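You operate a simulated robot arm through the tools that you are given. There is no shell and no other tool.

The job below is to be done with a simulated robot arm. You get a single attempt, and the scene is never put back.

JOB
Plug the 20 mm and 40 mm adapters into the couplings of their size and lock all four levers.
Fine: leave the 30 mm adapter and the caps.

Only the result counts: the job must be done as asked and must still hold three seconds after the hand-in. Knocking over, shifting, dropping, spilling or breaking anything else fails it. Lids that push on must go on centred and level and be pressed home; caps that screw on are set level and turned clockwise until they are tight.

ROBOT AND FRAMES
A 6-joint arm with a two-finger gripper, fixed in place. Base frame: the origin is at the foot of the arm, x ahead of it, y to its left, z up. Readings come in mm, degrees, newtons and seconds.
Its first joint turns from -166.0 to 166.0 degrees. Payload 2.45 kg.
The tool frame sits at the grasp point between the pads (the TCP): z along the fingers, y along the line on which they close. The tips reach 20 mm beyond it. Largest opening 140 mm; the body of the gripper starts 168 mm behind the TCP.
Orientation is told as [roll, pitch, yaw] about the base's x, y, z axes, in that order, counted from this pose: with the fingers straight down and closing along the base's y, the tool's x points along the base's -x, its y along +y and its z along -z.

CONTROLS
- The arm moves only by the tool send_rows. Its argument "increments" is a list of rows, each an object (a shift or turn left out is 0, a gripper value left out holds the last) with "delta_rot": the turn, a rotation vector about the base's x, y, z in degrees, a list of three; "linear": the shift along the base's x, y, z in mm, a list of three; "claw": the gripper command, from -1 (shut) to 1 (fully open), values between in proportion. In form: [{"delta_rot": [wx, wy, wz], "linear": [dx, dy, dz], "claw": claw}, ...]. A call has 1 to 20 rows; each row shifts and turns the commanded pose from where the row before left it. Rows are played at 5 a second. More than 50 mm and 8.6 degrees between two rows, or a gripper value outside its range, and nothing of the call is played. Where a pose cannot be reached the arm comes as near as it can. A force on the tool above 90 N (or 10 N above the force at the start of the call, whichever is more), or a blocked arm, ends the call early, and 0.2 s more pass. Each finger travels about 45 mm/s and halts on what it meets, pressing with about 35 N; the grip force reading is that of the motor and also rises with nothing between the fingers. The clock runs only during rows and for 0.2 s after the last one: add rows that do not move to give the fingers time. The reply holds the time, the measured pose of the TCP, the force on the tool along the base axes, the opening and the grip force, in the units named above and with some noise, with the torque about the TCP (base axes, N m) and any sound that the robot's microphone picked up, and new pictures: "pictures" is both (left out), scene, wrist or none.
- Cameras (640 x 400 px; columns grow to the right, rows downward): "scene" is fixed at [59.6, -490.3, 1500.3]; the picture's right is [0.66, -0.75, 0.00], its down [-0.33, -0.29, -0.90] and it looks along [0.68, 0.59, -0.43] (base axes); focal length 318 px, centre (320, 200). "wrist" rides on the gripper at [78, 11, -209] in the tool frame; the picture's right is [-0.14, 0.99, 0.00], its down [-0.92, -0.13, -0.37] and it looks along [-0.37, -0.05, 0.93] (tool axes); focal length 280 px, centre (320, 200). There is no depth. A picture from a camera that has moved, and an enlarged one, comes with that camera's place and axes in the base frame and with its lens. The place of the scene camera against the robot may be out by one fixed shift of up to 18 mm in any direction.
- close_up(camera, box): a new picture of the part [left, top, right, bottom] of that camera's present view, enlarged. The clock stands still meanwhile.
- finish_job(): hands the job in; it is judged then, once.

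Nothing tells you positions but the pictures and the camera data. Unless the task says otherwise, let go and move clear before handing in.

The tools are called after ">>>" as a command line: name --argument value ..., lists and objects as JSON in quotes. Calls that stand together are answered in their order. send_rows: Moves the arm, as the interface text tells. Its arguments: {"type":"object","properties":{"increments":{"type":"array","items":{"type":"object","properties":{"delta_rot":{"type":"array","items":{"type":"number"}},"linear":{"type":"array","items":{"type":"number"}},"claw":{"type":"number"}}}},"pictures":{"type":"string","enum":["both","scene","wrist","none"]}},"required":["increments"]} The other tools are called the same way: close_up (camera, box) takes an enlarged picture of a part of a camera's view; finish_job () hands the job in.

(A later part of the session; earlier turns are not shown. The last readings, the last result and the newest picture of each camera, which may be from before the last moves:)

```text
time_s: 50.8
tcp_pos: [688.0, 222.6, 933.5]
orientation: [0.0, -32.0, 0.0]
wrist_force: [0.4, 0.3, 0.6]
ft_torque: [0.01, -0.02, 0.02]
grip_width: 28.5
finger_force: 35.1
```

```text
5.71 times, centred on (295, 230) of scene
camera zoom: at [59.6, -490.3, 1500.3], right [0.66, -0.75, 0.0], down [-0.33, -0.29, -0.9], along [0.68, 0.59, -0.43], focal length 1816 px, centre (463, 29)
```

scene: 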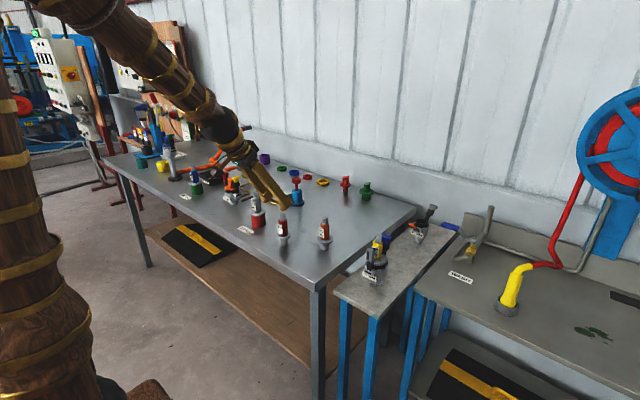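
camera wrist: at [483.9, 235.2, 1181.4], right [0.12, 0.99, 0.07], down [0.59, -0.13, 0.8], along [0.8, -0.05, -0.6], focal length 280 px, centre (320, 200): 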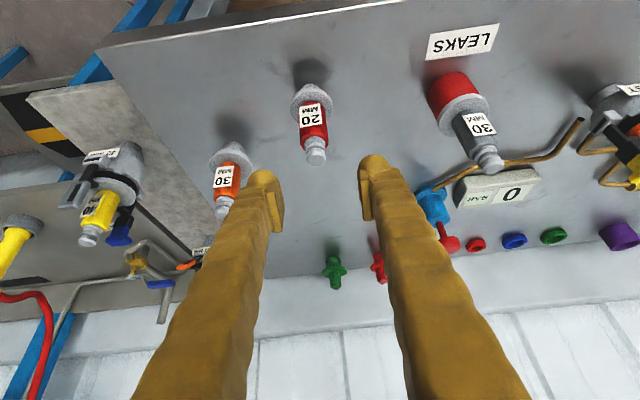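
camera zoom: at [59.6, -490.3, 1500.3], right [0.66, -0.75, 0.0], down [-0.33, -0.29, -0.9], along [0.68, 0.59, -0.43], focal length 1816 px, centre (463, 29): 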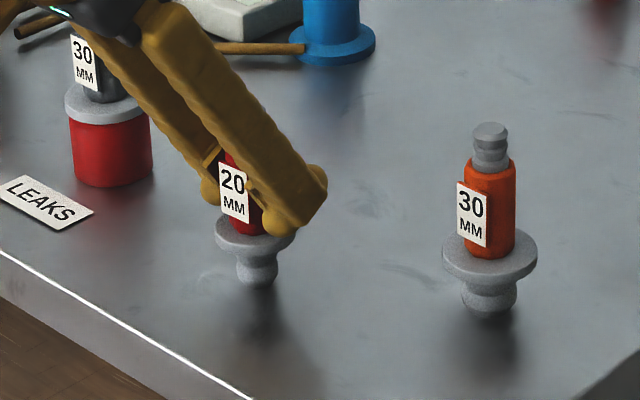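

Gripped. Lifting straight up and carrying it, at constant tilt, to above the 20 mm coupling.

>>> send_rows --increments '[{"linear": [0, 0, 8]}, {"linear": [0, 0, 25]}, {"linear": [0, 0, 40]}, {"linear": [0, 0, 40]}, {"linear": [0, 0, 40]}, {"linear": [20, -16, 0]}, {"linear": [32, -25, 0]}, {"linear": [32, -25, 0]}, {"linear": [32, -25, 0]}, {"linear": [32, -25, 0]}, {"linear": [32, -25, 0]}, {"linear": [32, -25, 0]}, {"linear": [32, -25, 0]}, {"linear": [32, -25, 0]}, {"linear": [32, -25, 0]}, {"linear": [32, -25, 0]}, {"linear": [32, -25, 0]}, {"linear": [32, -25, 0]}, {"linear": [7.6, -5.5, 0]}, {}]' --pictures "both"

>>> close_up --camera "wrist" --box '[240, 50, 400, 250]'

>>> close_up --camera "scene" --box '[390, 160, 460, 250]'

```text
time_s: 55.0
tcp_pos: [1099.1, -99.9, 1086.4]
orientation: [0.0, -32.0, 0.0]
wrist_force: [-0.5, 0.3, -1.5]
ft_torque: [-0.02, -0.01, 0.02]
grip_width: 28.2
finger_force: 35.4
camera wrist: at [923.5, -88.3, 1221.5], right [0.12, 0.99, 0.07], down [0.59, -0.13, 0.8], along [0.8, -0.05, -0.6], focal length 280 px, centre (320, 200)
```

scene: 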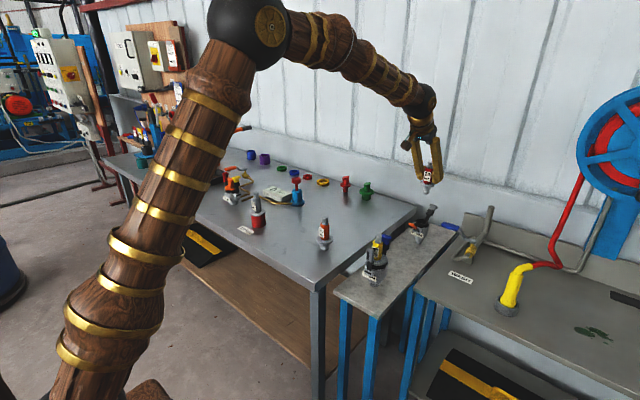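
wrist: 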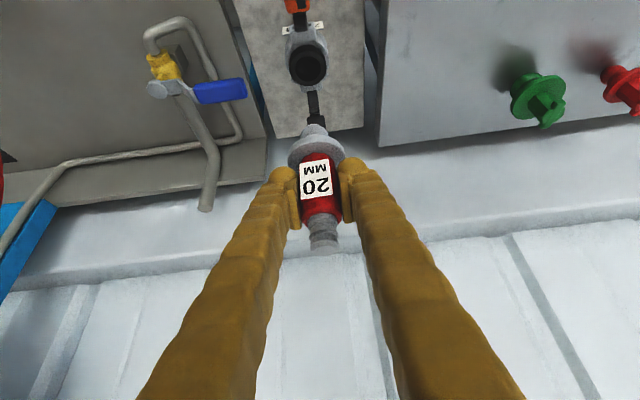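

```text
2.00 times, centred on (320, 150) of wrist
camera zoom: at [923.5, -88.3, 1221.5], right [0.12, 0.99, 0.07], down [0.59, -0.13, 0.8], along [0.8, -0.05, -0.6], focal length 561 px, centre (320, 300)
```

zoom: 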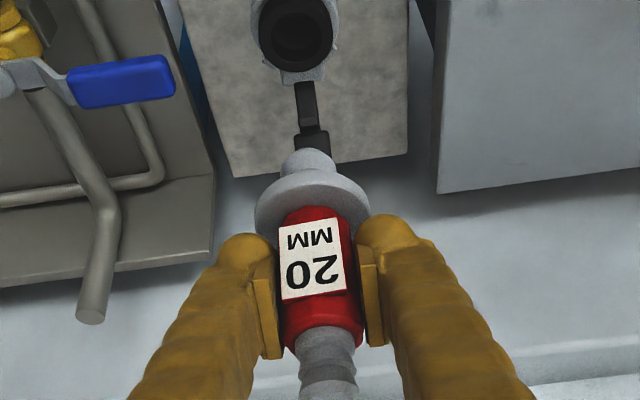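

```text
4.44 times, centred on (425, 205) of scene
camera zoom: at [59.6, -490.3, 1500.3], right [0.66, -0.75, 0.0], down [-0.33, -0.29, -0.9], along [0.68, 0.59, -0.43], focal length 1412 px, centre (-147, 178)
```

zoom: 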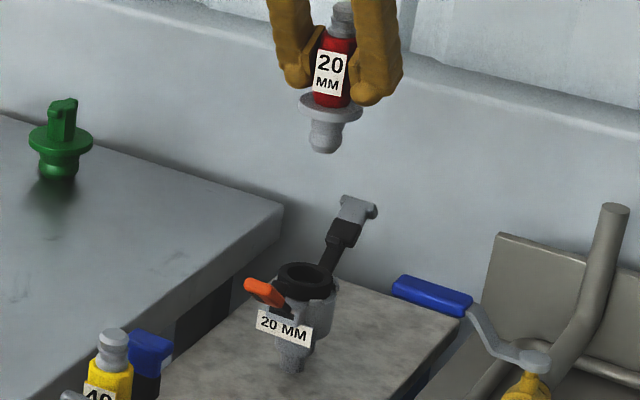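

>>> send_rows --increments '[{"linear": [0, 0, -30]}, {"linear": [0, 0, -30]}, {"linear": [0, 0, -25]}, {"linear": [0, 0, -15]}, {}, {}]' --pictures "none"

>>> close_up --camera "wrist" --box '[250, 70, 390, 250]'

>>> close_up --camera "scene" --box '[395, 190, 450, 255]'

```text
time_s: 56.4
tcp_pos: [1098.4, -100.4, 986.9]
orientation: [0.0, -32.0, 0.0]
wrist_force: [-0.4, 0.2, -2.8]
ft_torque: [0.02, -0.01, -0.02]
grip_width: 28.5
finger_force: 35.2
```

```text
2.22 times, centred on (320, 160) of wrist
camera zoom: at [921.8, -88.3, 1122.7], right [0.12, 0.99, 0.07], down [0.59, -0.13, 0.8], along [0.8, -0.05, -0.6], focal length 623 px, centre (320, 289)
```

zoom: 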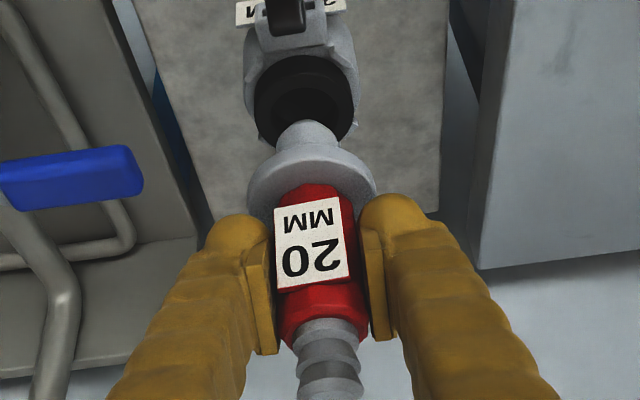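

```text
6.15 times, centred on (422, 222) of scene
camera zoom: at [59.6, -490.3, 1500.3], right [0.66, -0.75, 0.0], down [-0.33, -0.29, -0.9], along [0.68, 0.59, -0.43], focal length 1956 px, centre (-311, 62)
```

zoom: 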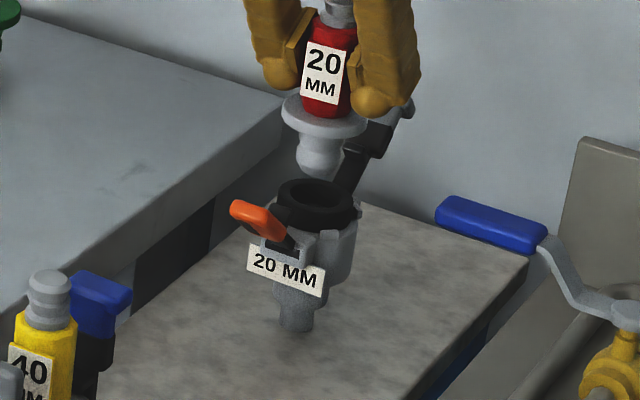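

>>> send_rows --increments '[{"linear": [4.5, -0.4, 0]}, {"linear": [0, 0, -10]}, {"linear": [0, 0, -8]}, {}, {}]' --pictures "none"

>>> close_up --camera "wrist" --box '[270, 90, 370, 190]'

>>> close_up --camera "scene" --box '[405, 200, 445, 245]'

```text
time_s: 57.6
tcp_pos: [1105.2, -102.0, 968.9]
orientation: [0.0, -32.0, 0.0]
wrist_force: [-0.1, 0.3, -1.9]
ft_torque: [0.0, -0.01, -0.01]
grip_width: 28.5
finger_force: 35.3
```

```text
4.00 times, centred on (320, 140) of wrist
camera zoom: at [927.5, -89.3, 1104.4], right [0.12, 0.99, 0.07], down [0.59, -0.13, 0.8], along [0.8, -0.05, -0.6], focal length 1122 px, centre (320, 440)
```

zoom: 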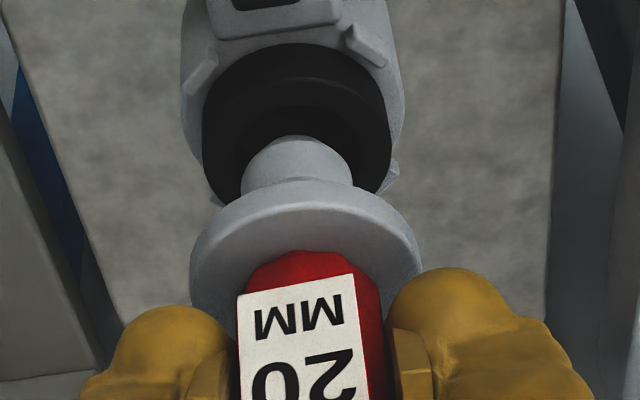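

```text
8.89 times, centred on (425, 222) of scene
camera zoom: at [59.6, -490.3, 1500.3], right [0.66, -0.75, 0.0], down [-0.33, -0.29, -0.9], along [0.68, 0.59, -0.43], focal length 2825 px, centre (-613, 0)
```

zoom: 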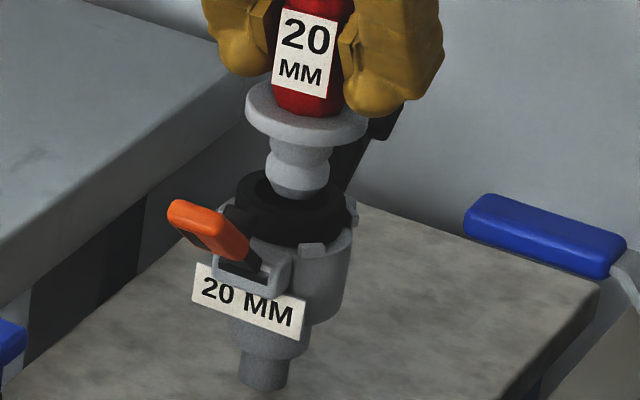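

>>> send_rows --increments '[{"linear": [0, 0.4, -4]}, {"linear": [0, 0, -4]}, {"linear": [0, 0, -4]}, {"linear": [0, 0, -3]}, {}]' --pictures "none"

>>> close_up --camera "wrist" --box '[270, 90, 370, 190]'

>>> close_up --camera "scene" --box '[405, 200, 445, 245]'

```text
time_s: 58.8
tcp_pos: [1102.7, -101.8, 954.8]
orientation: [-0.1, -32.0, -0.1]
wrist_force: [-1.2, -0.9, -2.4]
ft_torque: [0.01, -0.01, -0.01]
grip_width: 28.2
finger_force: 34.4
```

```text
4.00 times, centred on (320, 140) of wrist
camera zoom: at [927.4, -89.0, 1089.9], right [0.12, 0.99, 0.07], down [0.59, -0.13, 0.8], along [0.8, -0.05, -0.6], focal length 1122 px, centre (320, 440)
```

zoom: 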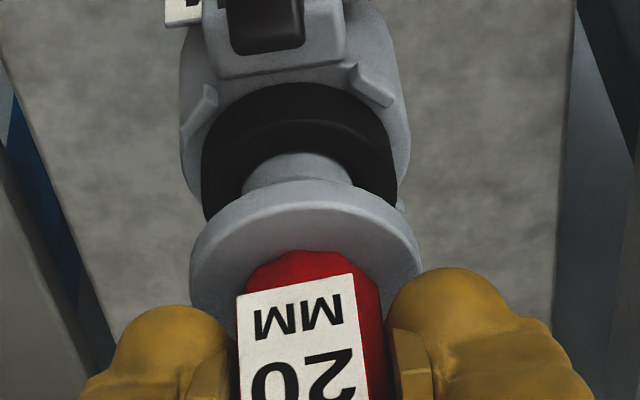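

```text
8.89 times, centred on (425, 222) of scene
camera zoom: at [59.6, -490.3, 1500.3], right [0.66, -0.75, 0.0], down [-0.33, -0.29, -0.9], along [0.68, 0.59, -0.43], focal length 2825 px, centre (-613, 0)
```

zoom: 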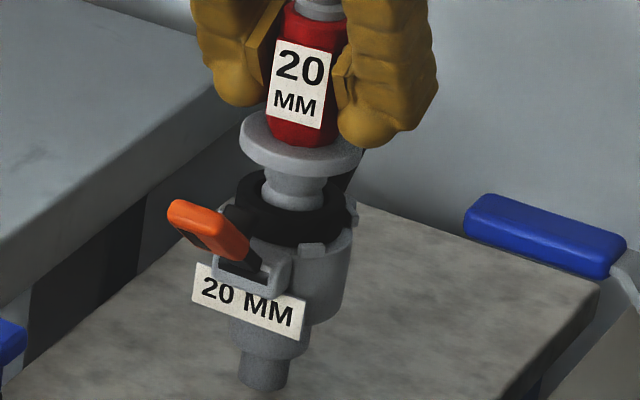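

>>> send_rows --increments '[{"linear": [0, 0, -3]}, {"linear": [0, 0, -3]}, {"linear": [0, 0, -3]}, {}]' --pictures "none"

>>> close_up --camera "wrist" --box '[270, 90, 370, 190]'

>>> close_up --camera "scene" --box '[405, 200, 445, 245]'

```text
time_s: 59.8
tcp_pos: [1104.7, -101.2, 944.1]
orientation: [0.0, -32.1, -0.1]
wrist_force: [-0.9, -0.8, -2.5]
ft_torque: [0.02, -0.02, 0.0]
grip_width: 28.0
finger_force: 35.4
```

```text
4.00 times, centred on (320, 140) of wrist
camera zoom: at [928.4, -89.0, 1080.3], right [0.12, 0.99, 0.07], down [0.59, -0.13, 0.8], along [0.8, -0.05, -0.6], focal length 1122 px, centre (320, 440)
```

zoom: 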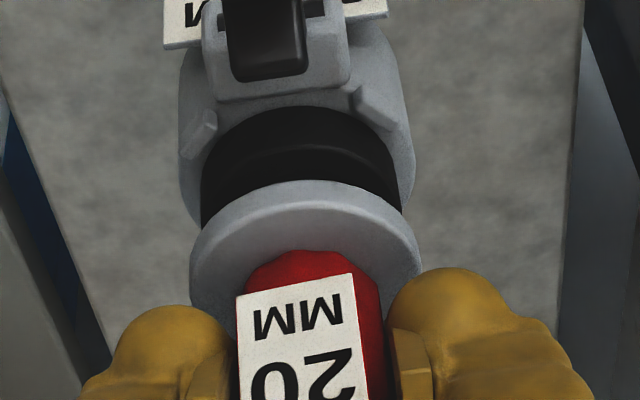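

```text
8.89 times, centred on (425, 222) of scene
camera zoom: at [59.6, -490.3, 1500.3], right [0.66, -0.75, 0.0], down [-0.33, -0.29, -0.9], along [0.68, 0.59, -0.43], focal length 2825 px, centre (-613, 0)
```

zoom: 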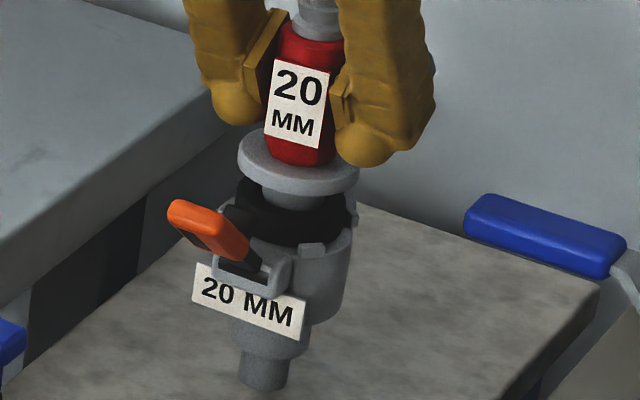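

>>> send_rows --increments '[{"linear": [-0.5, 0, -3]}, {"linear": [0, 0, -3]}, {"linear": [0, 0, -2]}, {}]' --pictures "none"

>>> send_rows --increments '[{"linear": [0, 0, -2]}, {"linear": [0, 0, -1.5]}, {}]' --pictures "none"

>>> close_up --camera "scene" --box '[405, 200, 445, 245]'

>>> close_up --camera "wrist" --box '[270, 90, 370, 190]'

```text
time_s: 60.8
tcp_pos: [1104.0, -99.5, 937.2]
orientation: [-0.1, -32.0, -0.1]
wrist_force: [0.2, -0.8, -2.9]
ft_torque: [0.02, -0.03, -0.02]
grip_width: 28.1
finger_force: 34.4
```

```text
time_s: 61.6
tcp_pos: [1103.7, -98.9, 934.4]
orientation: [0.0, -31.9, 0.1]
wrist_force: [1.7, 1.6, 3.2]
ft_torque: [0.17, 0.02, -0.05]
grip_width: 28.1
finger_force: 35.4
```

```text
8.89 times, centred on (425, 222) of scene
camera zoom: at [59.6, -490.3, 1500.3], right [0.66, -0.75, 0.0], down [-0.33, -0.29, -0.9], along [0.68, 0.59, -0.43], focal length 2825 px, centre (-613, 0)
```

zoom: 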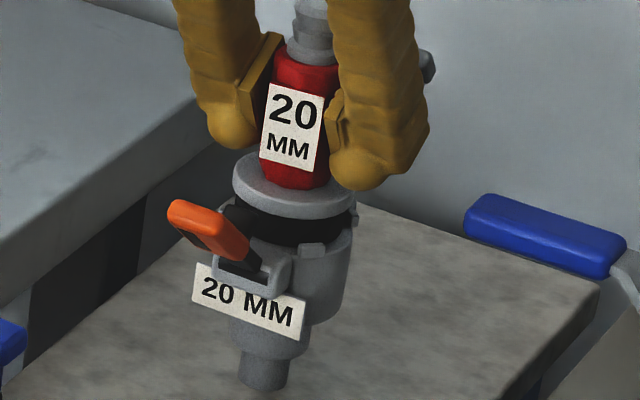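

```text
4.00 times, centred on (320, 140) of wrist
camera zoom: at [927.3, -88.7, 1069.3], right [0.12, 0.99, 0.07], down [0.59, -0.13, 0.8], along [0.8, -0.05, -0.59], focal length 1122 px, centre (320, 440)
```

zoom: 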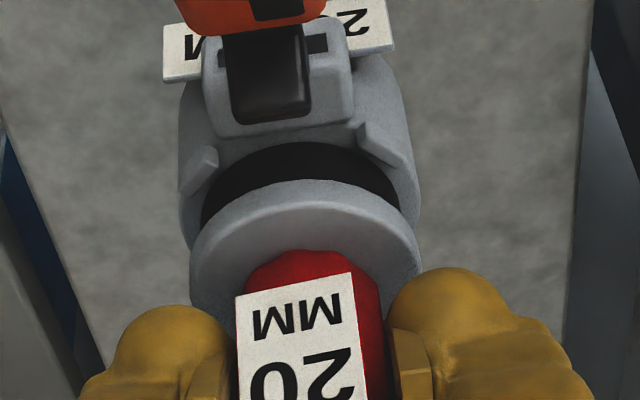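

>>> send_rows --increments '[{"linear": [0, 0, -1.5]}, {}]' --pictures "none"

>>> send_rows --increments '[{"linear": [0, 0, -1.5]}, {}]' --pictures "none"

>>> close_up --camera "scene" --box '[405, 200, 445, 245]'

```text
time_s: 62.2
tcp_pos: [1104.4, -100.3, 934.0]
orientation: [0.0, -32.1, -0.1]
wrist_force: [-5.3, 6.6, 21.0]
ft_torque: [0.16, 0.65, -0.23]
grip_width: 28.1
finger_force: 34.8
```

```text
time_s: 62.8
tcp_pos: [1105.1, -100.1, 933.8]
orientation: [0.0, -32.1, 0.0]
wrist_force: [3.6, 5.9, 29.0]
ft_torque: [0.15, 0.04, -0.26]
grip_width: 27.9
finger_force: 34.9
```

```text
8.89 times, centred on (425, 222) of scene
camera zoom: at [59.6, -490.3, 1500.3], right [0.66, -0.75, 0.0], down [-0.33, -0.29, -0.9], along [0.68, 0.59, -0.43], focal length 2825 px, centre (-613, 0)
```

zoom: 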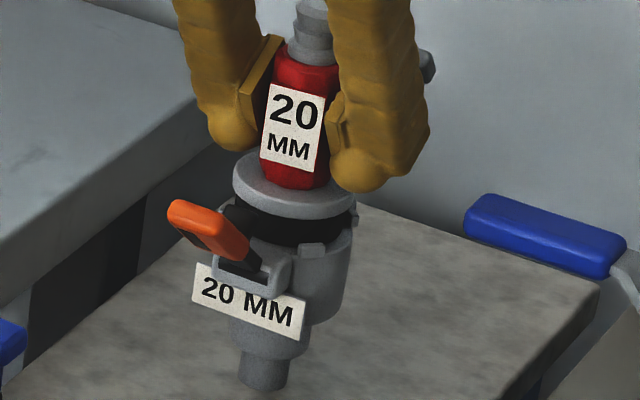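

>>> send_rows --increments '[{"linear": [0, 0, 1]}, {"claw": -0.5}, {"claw": -0.15}, {}, {}, {"linear": [0, 0, 15]}, {"linear": [0, 0, 35]}, {"linear": [0, 0, 40]}, {"linear": [0, 0, 20]}, {}]' --pictures "both"

>>> close_up --camera "scene" --box '[395, 185, 450, 250]'

>>> close_up --camera "wrist" --box '[240, 20, 380, 190]'

```text
time_s: 65.0
tcp_pos: [1104.9, -101.6, 1040.4]
orientation: [0.0, -32.0, -0.1]
wrist_force: [0.1, -0.5, 0.9]
ft_torque: [-0.04, 0.03, 0.0]
grip_width: 59.5
finger_force: 0.0
camera wrist: at [927.9, -89.6, 1176.4], right [0.12, 0.99, 0.07], down [0.59, -0.13, 0.8], along [0.8, -0.05, -0.6], focal length 280 px, centre (320, 200)
```

scene: 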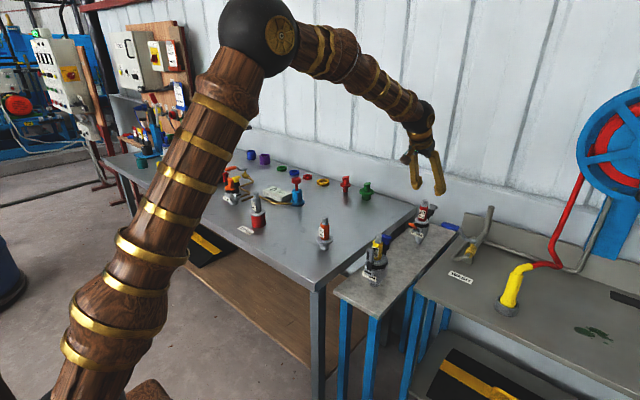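
wrist: 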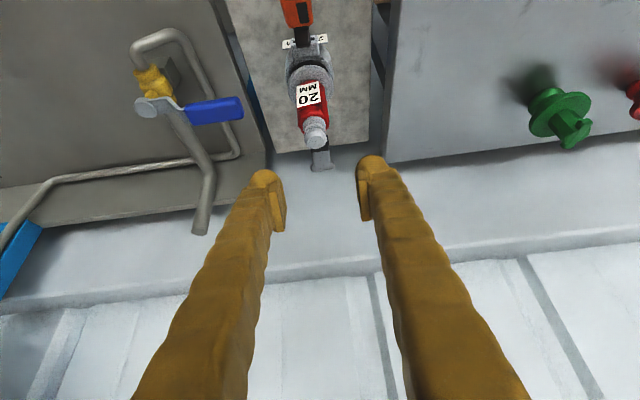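

```text
6.15 times, centred on (422, 218) of scene
camera zoom: at [59.6, -490.3, 1500.3], right [0.66, -0.75, 0.0], down [-0.33, -0.29, -0.9], along [0.68, 0.59, -0.43], focal length 1956 px, centre (-311, 92)
```

zoom: 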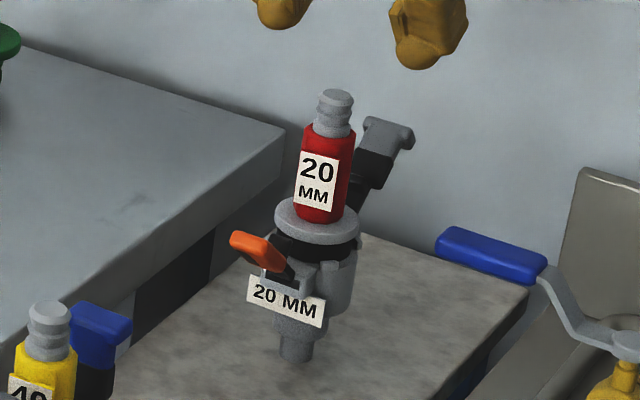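

```text
2.35 times, centred on (310, 105) of wrist
camera zoom: at [927.9, -89.6, 1176.4], right [0.12, 0.99, 0.07], down [0.59, -0.13, 0.8], along [0.8, -0.05, -0.6], focal length 660 px, centre (344, 424)
```

zoom: 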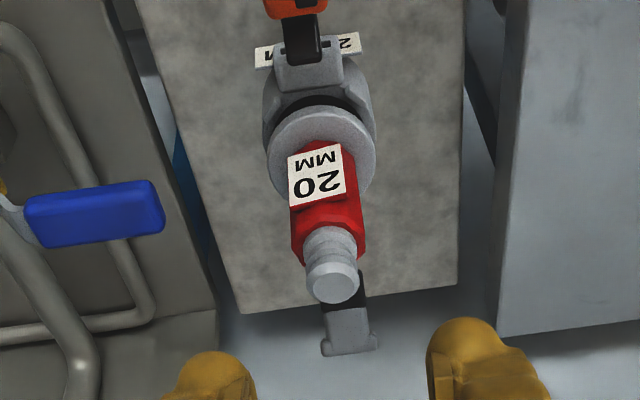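

Adapter is seated and level. Next: close fingers and push the orange lever upright from the robot side.

>>> send_rows --increments '[{"linear": [-30, 0.8, 5], "claw": -1}, {"linear": [-40, 0.3, 0]}, {"linear": [-40, 0, 0]}, {"linear": [-40, 0, 0]}, {"linear": [0, 0, -35]}, {"linear": [0, 0, -40]}, {"linear": [0, 0, -40]}, {}, {}]' --pictures "both"

>>> close_up --camera "scene" --box '[385, 185, 450, 260]'

>>> close_up --camera "wrist" --box '[250, 100, 390, 270]'

```text
time_s: 67.0
tcp_pos: [954.3, -98.4, 932.2]
orientation: [-0.1, -32.0, -0.1]
wrist_force: [0.2, -0.4, 0.2]
ft_torque: [-0.03, 0.04, -0.03]
grip_width: 0.1
finger_force: 29.3
camera wrist: at [777.7, -86.9, 1066.9], right [0.12, 0.99, 0.07], down [0.59, -0.13, 0.8], along [0.8, -0.05, -0.6], focal length 280 px, centre (320, 200)
```

scene: 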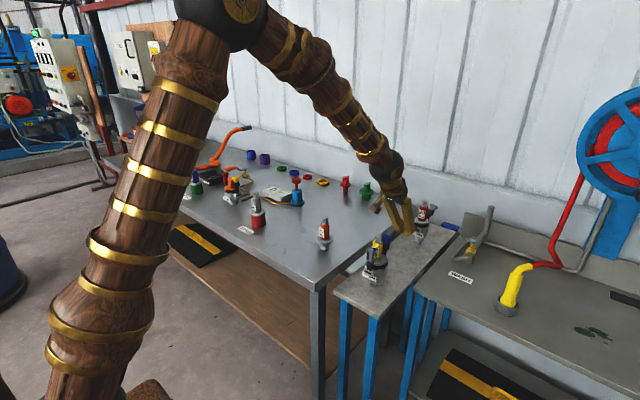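
wrist: 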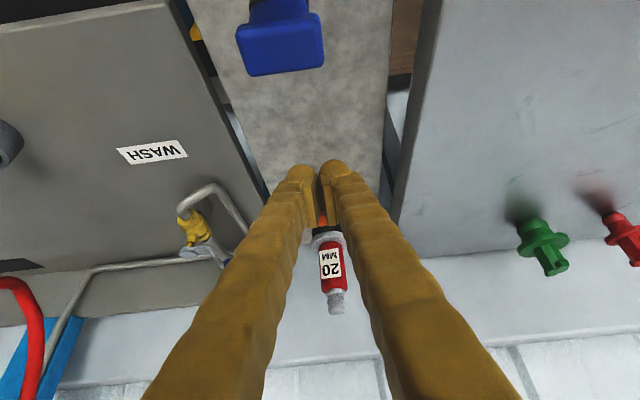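

```text
5.33 times, centred on (418, 222) of scene
camera zoom: at [59.6, -490.3, 1500.3], right [0.66, -0.75, 0.0], down [-0.33, -0.29, -0.9], along [0.68, 0.59, -0.43], focal length 1695 px, centre (-200, 80)
```

zoom: 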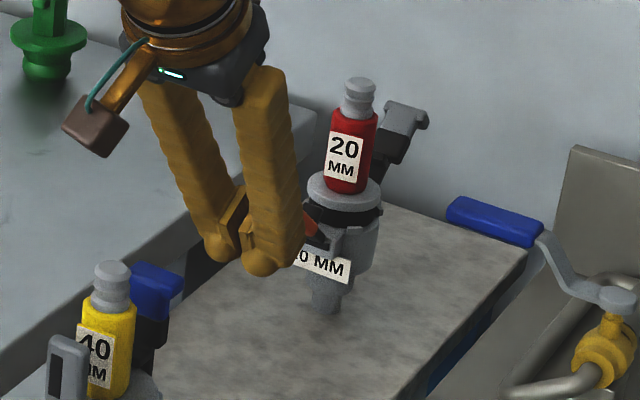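

```text
2.35 times, centred on (320, 185) of wrist
camera zoom: at [777.7, -86.9, 1066.9], right [0.12, 0.99, 0.07], down [0.59, -0.13, 0.8], along [0.8, -0.05, -0.6], focal length 660 px, centre (320, 235)
```

zoom: 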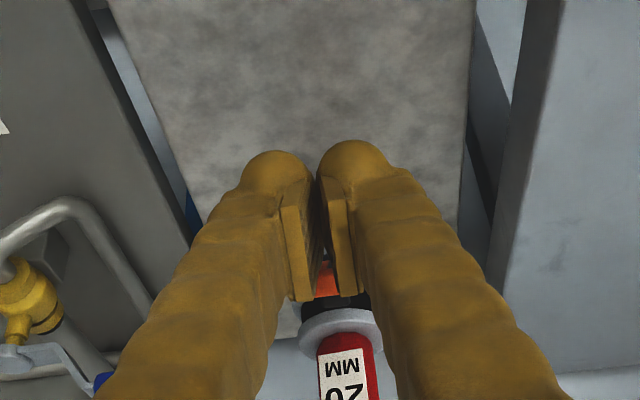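

>>> send_rows --increments '[{"linear": [8, -1.5, -2]}, {"linear": [8, 0, 0]}, {"linear": [6, 0, 0]}, {"linear": [6, 0, 2]}, {"linear": [6, 0, 3]}, {"linear": [6, 0, 3]}, {}]' --pictures "none"

>>> close_up --camera "scene" --box '[385, 185, 450, 260]'

>>> close_up --camera "wrist" --box '[250, 100, 390, 270]'

```text
time_s: 68.1
tcp_pos: [980.4, -100.9, 935.2]
orientation: [0.1, -32.0, -0.1]
wrist_force: [-28.2, 2.7, 23.4]
ft_torque: [0.04, -0.33, 0.02]
grip_width: 6.1
finger_force: 29.3
stopped in row 5: the force on the tool passed its limit at 102 N (the readings are from after the stop); the commanded pose is now the measured one
```

```text
5.33 times, centred on (418, 222) of scene
camera zoom: at [59.6, -490.3, 1500.3], right [0.66, -0.75, 0.0], down [-0.33, -0.29, -0.9], along [0.68, 0.59, -0.43], focal length 1695 px, centre (-200, 80)
```

zoom: 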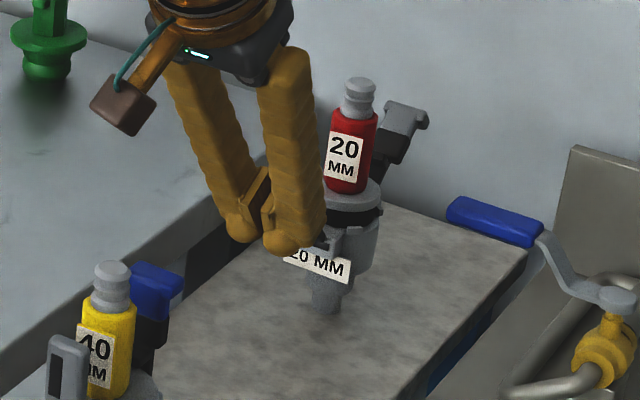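

```text
2.35 times, centred on (320, 185) of wrist
camera zoom: at [802.4, -88.7, 1070.8], right [0.12, 0.99, 0.07], down [0.59, -0.13, 0.8], along [0.8, -0.05, -0.59], focal length 660 px, centre (320, 235)
```

zoom: 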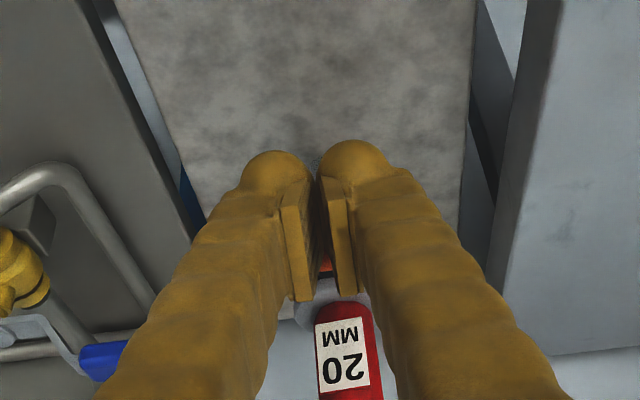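

The tip rode on top of the lever end. I back off, go lower, and push again so the lever end is met from outside and below.

>>> send_rows --increments '[{"linear": [-8, 0, 0]}, {"linear": [-17, 0, 0]}, {"linear": [0, 0.5, -15]}, {"linear": [0, 0, -13]}, {}, {}]' --pictures "none"

>>> close_up --camera "scene" --box '[395, 190, 445, 250]'

>>> close_up --camera "wrist" --box '[250, 100, 390, 270]'

```text
time_s: 69.5
tcp_pos: [954.8, -100.9, 907.5]
orientation: [0.1, -32.0, -0.1]
wrist_force: [0.1, -0.3, 1.7]
ft_torque: [0.01, -0.01, 0.02]
grip_width: 0.2
finger_force: 29.2
```

```text
6.67 times, centred on (420, 220) of scene
camera zoom: at [59.6, -490.3, 1500.3], right [0.66, -0.75, 0.0], down [-0.33, -0.29, -0.9], along [0.68, 0.59, -0.43], focal length 2119 px, centre (-347, 67)
```

zoom: 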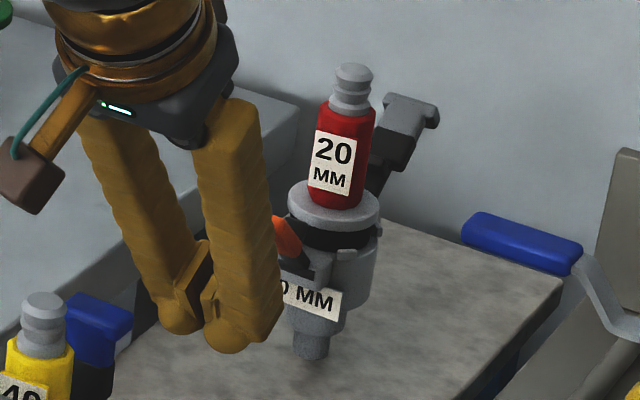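

```text
2.35 times, centred on (320, 185) of wrist
camera zoom: at [778.2, -89.0, 1042.4], right [0.12, 0.99, 0.07], down [0.59, -0.13, 0.8], along [0.8, -0.05, -0.6], focal length 660 px, centre (320, 235)
```

zoom: 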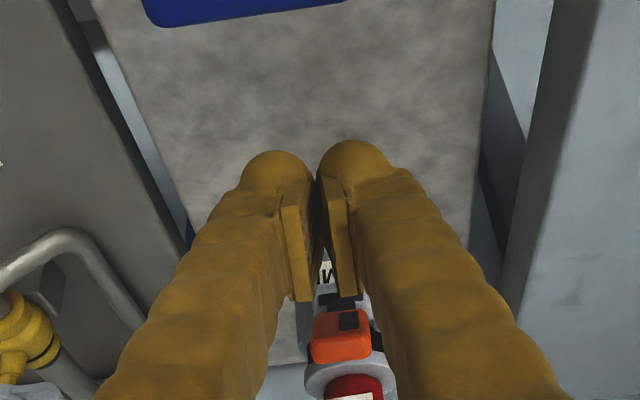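

>>> send_rows --increments '[{"linear": [10, 0.7, 0]}, {"linear": [10, 0, 0]}, {"linear": [8, 0, 0]}, {"linear": [6, 0, 0]}, {"linear": [6, 0, 1]}, {"linear": [6, 0, 2]}, {}]' --pictures "none"

>>> close_up --camera "scene" --box '[395, 190, 445, 250]'

>>> close_up --camera "wrist" --box '[250, 100, 390, 270]'

```text
time_s: 71.1
tcp_pos: [1000.0, -100.1, 909.3]
orientation: [0.1, -32.0, -0.1]
wrist_force: [-1.1, -0.4, -0.4]
ft_torque: [-0.02, -0.02, 0.03]
grip_width: 6.1
finger_force: 29.0
```

```text
6.67 times, centred on (420, 220) of scene
camera zoom: at [59.6, -490.3, 1500.3], right [0.66, -0.75, 0.0], down [-0.33, -0.29, -0.9], along [0.68, 0.59, -0.43], focal length 2119 px, centre (-347, 67)
```

zoom: 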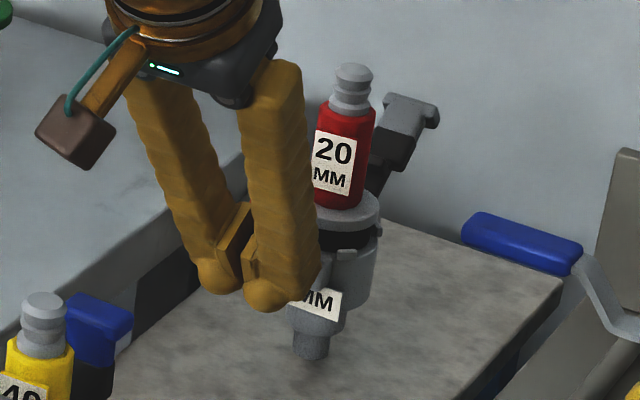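

```text
2.35 times, centred on (320, 185) of wrist
camera zoom: at [823.6, -87.7, 1045.3], right [0.12, 0.99, 0.07], down [0.59, -0.13, 0.8], along [0.8, -0.05, -0.6], focal length 660 px, centre (320, 235)
```

zoom: 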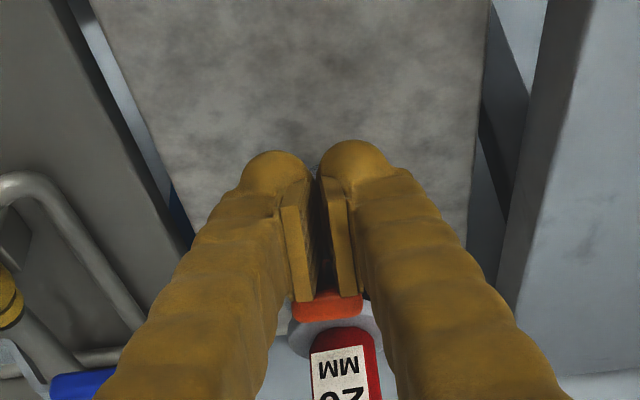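

>>> send_rows --increments '[{"linear": [5, 0, 4]}, {"linear": [5, 0, 4]}, {"linear": [5, 0, 4]}, {"linear": [5, 0, 4]}, {"linear": [4, 0, 4]}, {}]' --pictures "none"

>>> close_up --camera "scene" --box '[395, 190, 445, 250]'

>>> close_up --camera "wrist" --box '[250, 100, 390, 270]'

```text
time_s: 72.5
tcp_pos: [1024.8, -100.5, 928.3]
orientation: [0.1, -32.0, -0.1]
wrist_force: [-0.1, 0.7, 0.1]
ft_torque: [-0.02, 0.03, 0.0]
grip_width: 0.0
finger_force: 29.2
```

```text
6.67 times, centred on (420, 220) of scene
camera zoom: at [59.6, -490.3, 1500.3], right [0.66, -0.75, 0.0], down [-0.33, -0.29, -0.9], along [0.68, 0.59, -0.43], focal length 2119 px, centre (-347, 67)
```

zoom: 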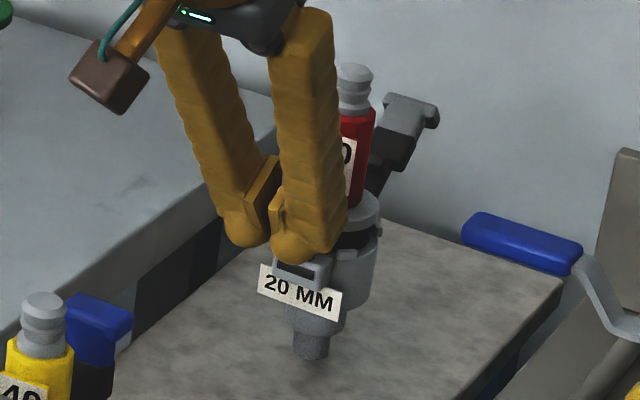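

```text
2.35 times, centred on (320, 185) of wrist
camera zoom: at [848.5, -88.6, 1063.9], right [0.12, 0.99, 0.07], down [0.59, -0.13, 0.8], along [0.8, -0.05, -0.6], focal length 660 px, centre (320, 235)
```

zoom: 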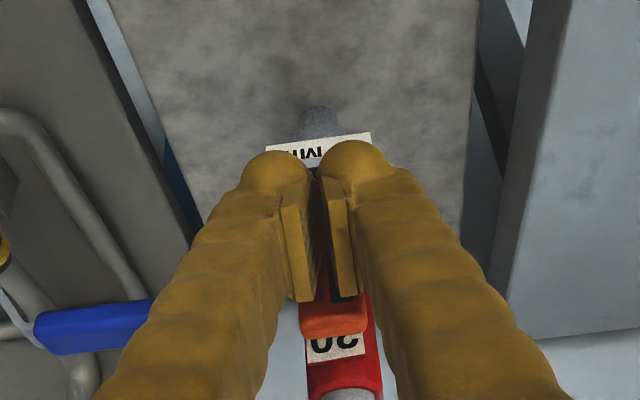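

Lever is following and nearly upright. Continuing gently to its stop.

>>> send_rows --increments '[{"linear": [4, 0, 2]}, {"linear": [4, 0, 2]}, {"linear": [4, 0, 2]}, {}]' --pictures "none"

>>> close_up --camera "scene" --box '[395, 190, 445, 250]'

>>> close_up --camera "wrist" --box '[250, 100, 390, 270]'

```text
time_s: 73.5
tcp_pos: [1035.0, -99.1, 933.6]
orientation: [0.1, -31.8, -0.1]
wrist_force: [-38.7, -4.2, -2.4]
ft_torque: [0.0, 0.17, -0.09]
grip_width: 6.1
finger_force: 29.4
```

```text
6.67 times, centred on (420, 220) of scene
camera zoom: at [59.6, -490.3, 1500.3], right [0.66, -0.75, 0.0], down [-0.33, -0.29, -0.9], along [0.68, 0.59, -0.43], focal length 2119 px, centre (-347, 67)
```

zoom: 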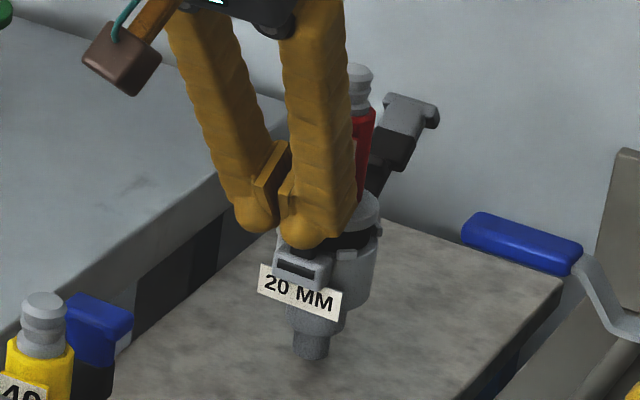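

```text
2.35 times, centred on (320, 185) of wrist
camera zoom: at [859.3, -88.4, 1069.3], right [0.12, 0.99, 0.07], down [0.59, -0.13, 0.8], along [0.8, -0.05, -0.6], focal length 660 px, centre (320, 235)
```

zoom: 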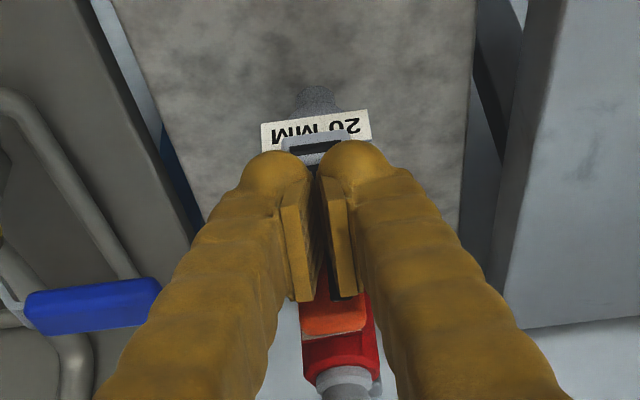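

>>> send_rows --increments '[{"linear": [-3, 0, 0]}, {"linear": [0, 0, 10]}, {"linear": [3, 0, 0]}, {"linear": [3, 0, 0]}, {"linear": [2, 0, 0]}, {"linear": [2, 0, 0]}, {}]' --pictures "none"

>>> close_up --camera "scene" --box '[395, 190, 445, 250]'

```text
time_s: 74.6
tcp_pos: [1035.0, -98.7, 945.6]
orientation: [0.1, -31.6, -0.1]
wrist_force: [-48.4, -0.7, 15.9]
ft_torque: [0.12, -0.26, -0.04]
grip_width: 6.0
finger_force: 29.0
stopped in row 5: the force on the tool passed its limit at 96 N (the readings are from after the stop); the commanded pose is now the measured one
```

```text
6.67 times, centred on (420, 220) of scene
camera zoom: at [59.6, -490.3, 1500.3], right [0.66, -0.75, 0.0], down [-0.33, -0.29, -0.9], along [0.68, 0.59, -0.43], focal length 2119 px, centre (-347, 67)
```

zoom: 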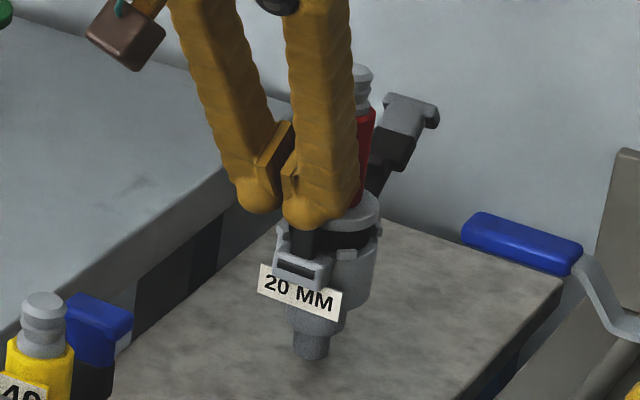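

Orange lever hit its stop upright. Backing off and looking.

>>> send_rows --increments '[{"linear": [-8, 0, 0], "delta_rot": [0, -0.4, 0]}, {"linear": [-25, 0, 10]}, {"linear": [-25, 0, 35]}, {"linear": [0, 0, 45]}, {"linear": [0, 0, 30]}, {}]' --pictures "both"

>>> close_up --camera "scene" --box '[395, 190, 445, 250]'

>>> close_up --camera "wrist" --box '[250, 60, 390, 290]'

```text
time_s: 76.0
tcp_pos: [980.5, -99.1, 1064.7]
orientation: [0.1, -32.2, 0.0]
wrist_force: [0.5, 0.0, 0.4]
ft_torque: [0.0, -0.02, -0.01]
grip_width: 0.1
finger_force: 29.5
camera wrist: at [803.1, -88.2, 1199.8], right [0.12, 0.99, 0.07], down [0.58, -0.13, 0.8], along [0.8, -0.05, -0.59], focal length 280 px, centre (320, 200)
```

scene: 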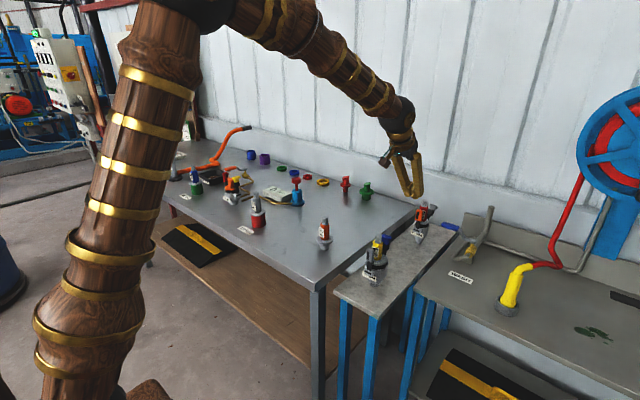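
wrist: 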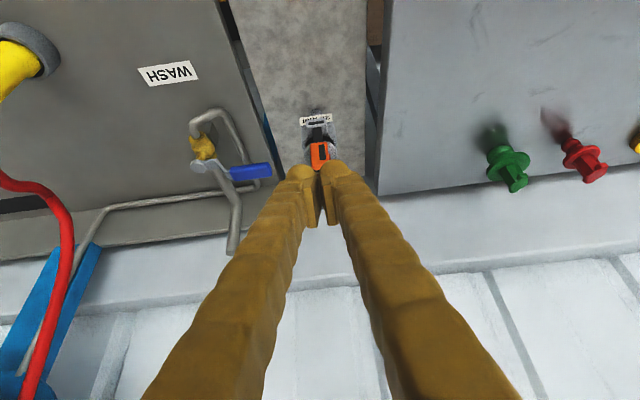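

```text
6.67 times, centred on (420, 220) of scene
camera zoom: at [59.6, -490.3, 1500.3], right [0.66, -0.75, 0.0], down [-0.33, -0.29, -0.9], along [0.68, 0.59, -0.43], focal length 2119 px, centre (-347, 67)
```

zoom: 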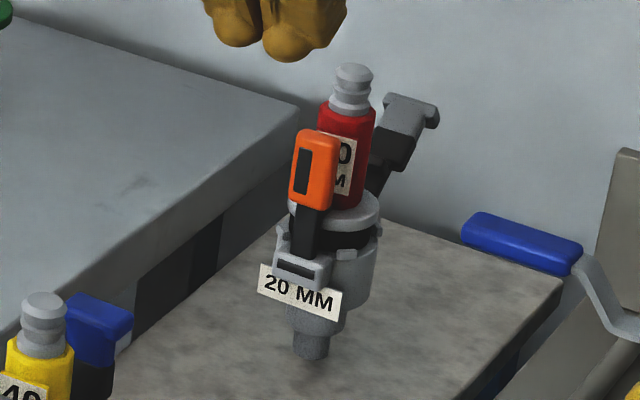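

```text
1.74 times, centred on (320, 175) of wrist
camera zoom: at [803.1, -88.2, 1199.8], right [0.12, 0.99, 0.07], down [0.58, -0.13, 0.8], along [0.8, -0.05, -0.59], focal length 488 px, centre (320, 244)
```

zoom: 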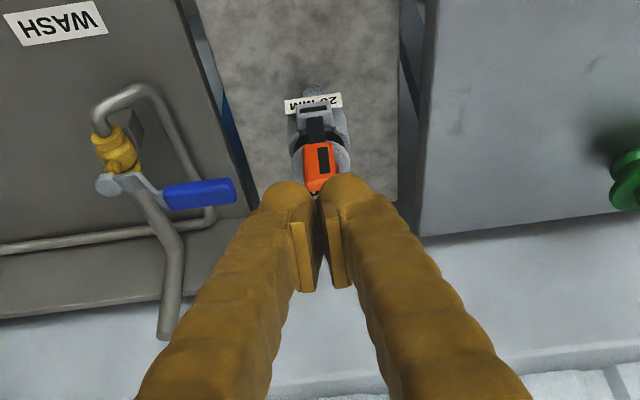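

Orange lever is upright at its stop. For the far grey lever I'll grip its T-shaped end from both sides, with more forward tilt, and swing it up along its arc. First I move high above and tilt to 45°.

>>> send_rows --increments '[{"linear": [35, 0, 5], "claw": -0.2}, {"linear": [40, 0, 5]}, {"linear": [40, 0, 0], "delta_rot": [0, -6.4, 0]}, {"linear": [40, 0, 0], "delta_rot": [0, -6.4, 0]}, {"linear": [30, 0, 0]}, {"linear": [25, 0, 0]}, {}, {}]' --pictures "both"

>>> close_up --camera "wrist" --box '[240, 0, 400, 200]'

>>> close_up --camera "scene" --box '[400, 160, 460, 240]'

```text
time_s: 77.8
tcp_pos: [1189.1, -98.8, 1074.7]
orientation: [0.1, -45.0, -0.1]
wrist_force: [-0.5, 0.2, -0.3]
ft_torque: [0.0, -0.02, 0.01]
grip_width: 56.3
finger_force: 0.0
camera wrist: at [987.1, -87.7, 1166.4], right [0.1, 0.99, 0.1], down [0.39, -0.13, 0.91], along [0.92, -0.05, -0.4], focal length 280 px, centre (320, 200)
```

scene: 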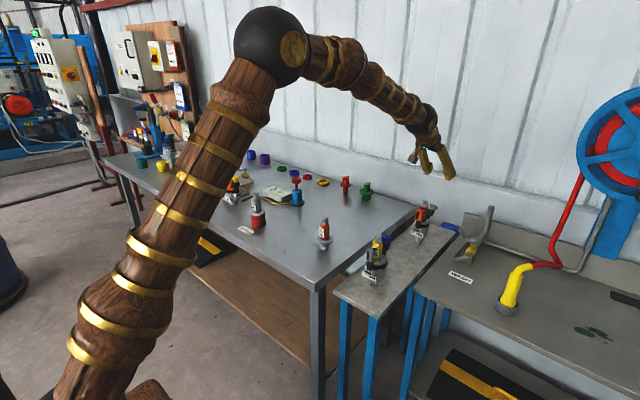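
wrist: 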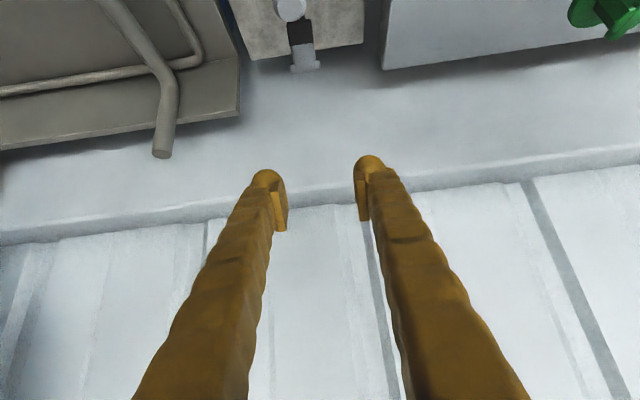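

```text
2.00 times, centred on (320, 100) of wrist
camera zoom: at [987.1, -87.7, 1166.4], right [0.1, 0.99, 0.1], down [0.39, -0.13, 0.91], along [0.92, -0.05, -0.4], focal length 561 px, centre (320, 400)
```

zoom: 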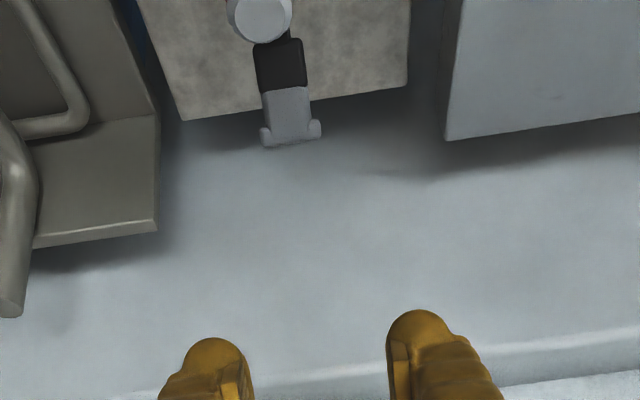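

```text
5.00 times, centred on (430, 200) of scene
camera zoom: at [59.6, -490.3, 1500.3], right [0.66, -0.75, 0.0], down [-0.33, -0.29, -0.9], along [0.68, 0.59, -0.43], focal length 1589 px, centre (-230, 200)
```

zoom: 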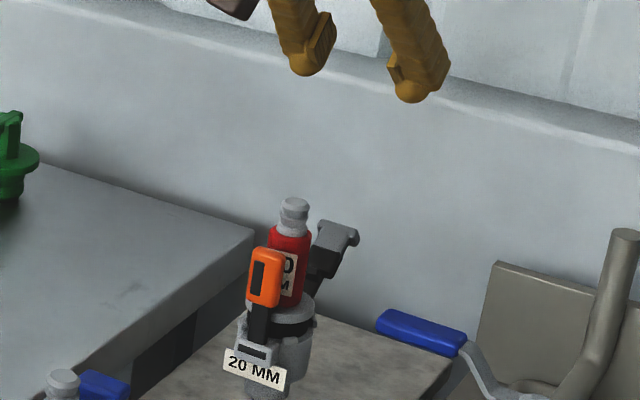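

>>> send_rows --increments '[{"linear": [3, -0.9, -30]}, {"linear": [0, 0, -30]}, {"linear": [0, 0, -25]}, {"linear": [0, 0, -20]}, {}, {}]' --pictures "none"

>>> close_up --camera "wrist" --box '[240, 60, 400, 260]'

>>> close_up --camera "scene" --box '[400, 175, 460, 250]'

```text
time_s: 79.2
tcp_pos: [1192.8, -100.5, 968.7]
orientation: [0.1, -45.1, -0.1]
wrist_force: [-0.5, 0.0, -0.5]
ft_torque: [0.01, -0.03, 0.01]
grip_width: 56.0
finger_force: 0.0
```

```text
2.00 times, centred on (320, 160) of wrist
camera zoom: at [990.0, -89.0, 1061.5], right [0.1, 0.99, 0.1], down [0.39, -0.13, 0.91], along [0.92, -0.05, -0.4], focal length 561 px, centre (320, 280)
```

zoom: 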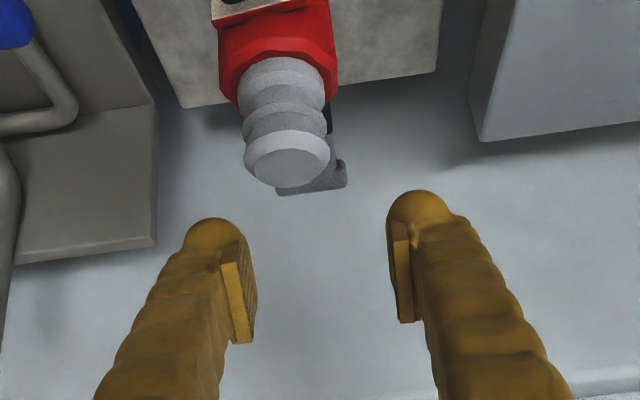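

```text
5.33 times, centred on (430, 212) of scene
camera zoom: at [59.6, -490.3, 1500.3], right [0.66, -0.75, 0.0], down [-0.33, -0.29, -0.9], along [0.68, 0.59, -0.43], focal length 1695 px, centre (-267, 133)
```

zoom: 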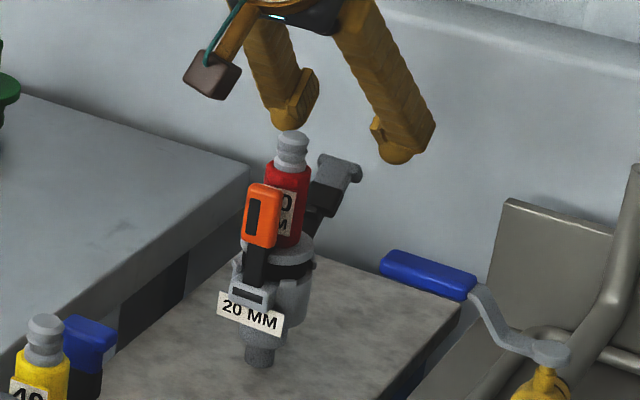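

>>> send_rows --increments '[{"linear": [0, 0.4, -12]}, {"linear": [0, 0, -10]}, {"linear": [0, 0, -9]}, {}]' --pictures "none"

>>> close_up --camera "wrist" --box '[240, 60, 400, 260]'

>>> close_up --camera "scene" --box '[405, 185, 455, 245]'

```text
time_s: 80.2
tcp_pos: [1192.3, -100.6, 937.6]
orientation: [0.1, -44.9, -0.1]
wrist_force: [-0.3, -0.3, -0.4]
ft_torque: [-0.02, 0.0, 0.04]
grip_width: 56.0
finger_force: 0.1
```

```text
2.00 times, centred on (320, 160) of wrist
camera zoom: at [989.8, -88.9, 1030.4], right [0.1, 0.99, 0.1], down [0.39, -0.13, 0.91], along [0.92, -0.05, -0.4], focal length 561 px, centre (320, 280)
```

zoom: 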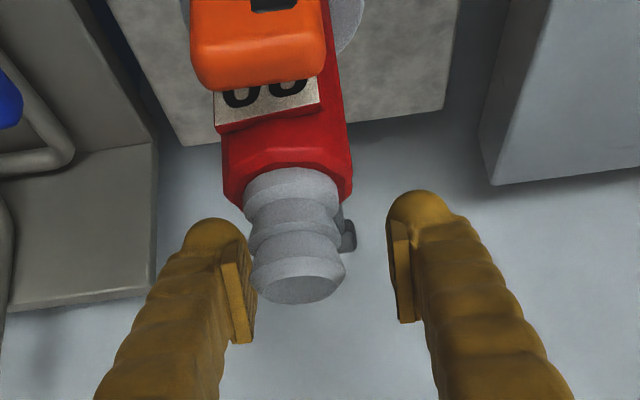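

```text
6.67 times, centred on (430, 215) of scene
camera zoom: at [59.6, -490.3, 1500.3], right [0.66, -0.75, 0.0], down [-0.33, -0.29, -0.9], along [0.68, 0.59, -0.43], focal length 2119 px, centre (-413, 100)
```

zoom: 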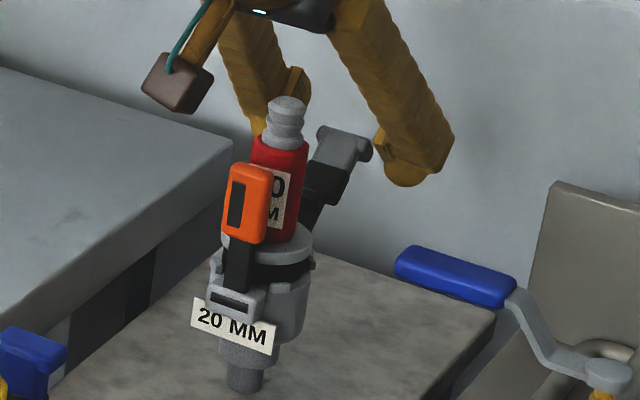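

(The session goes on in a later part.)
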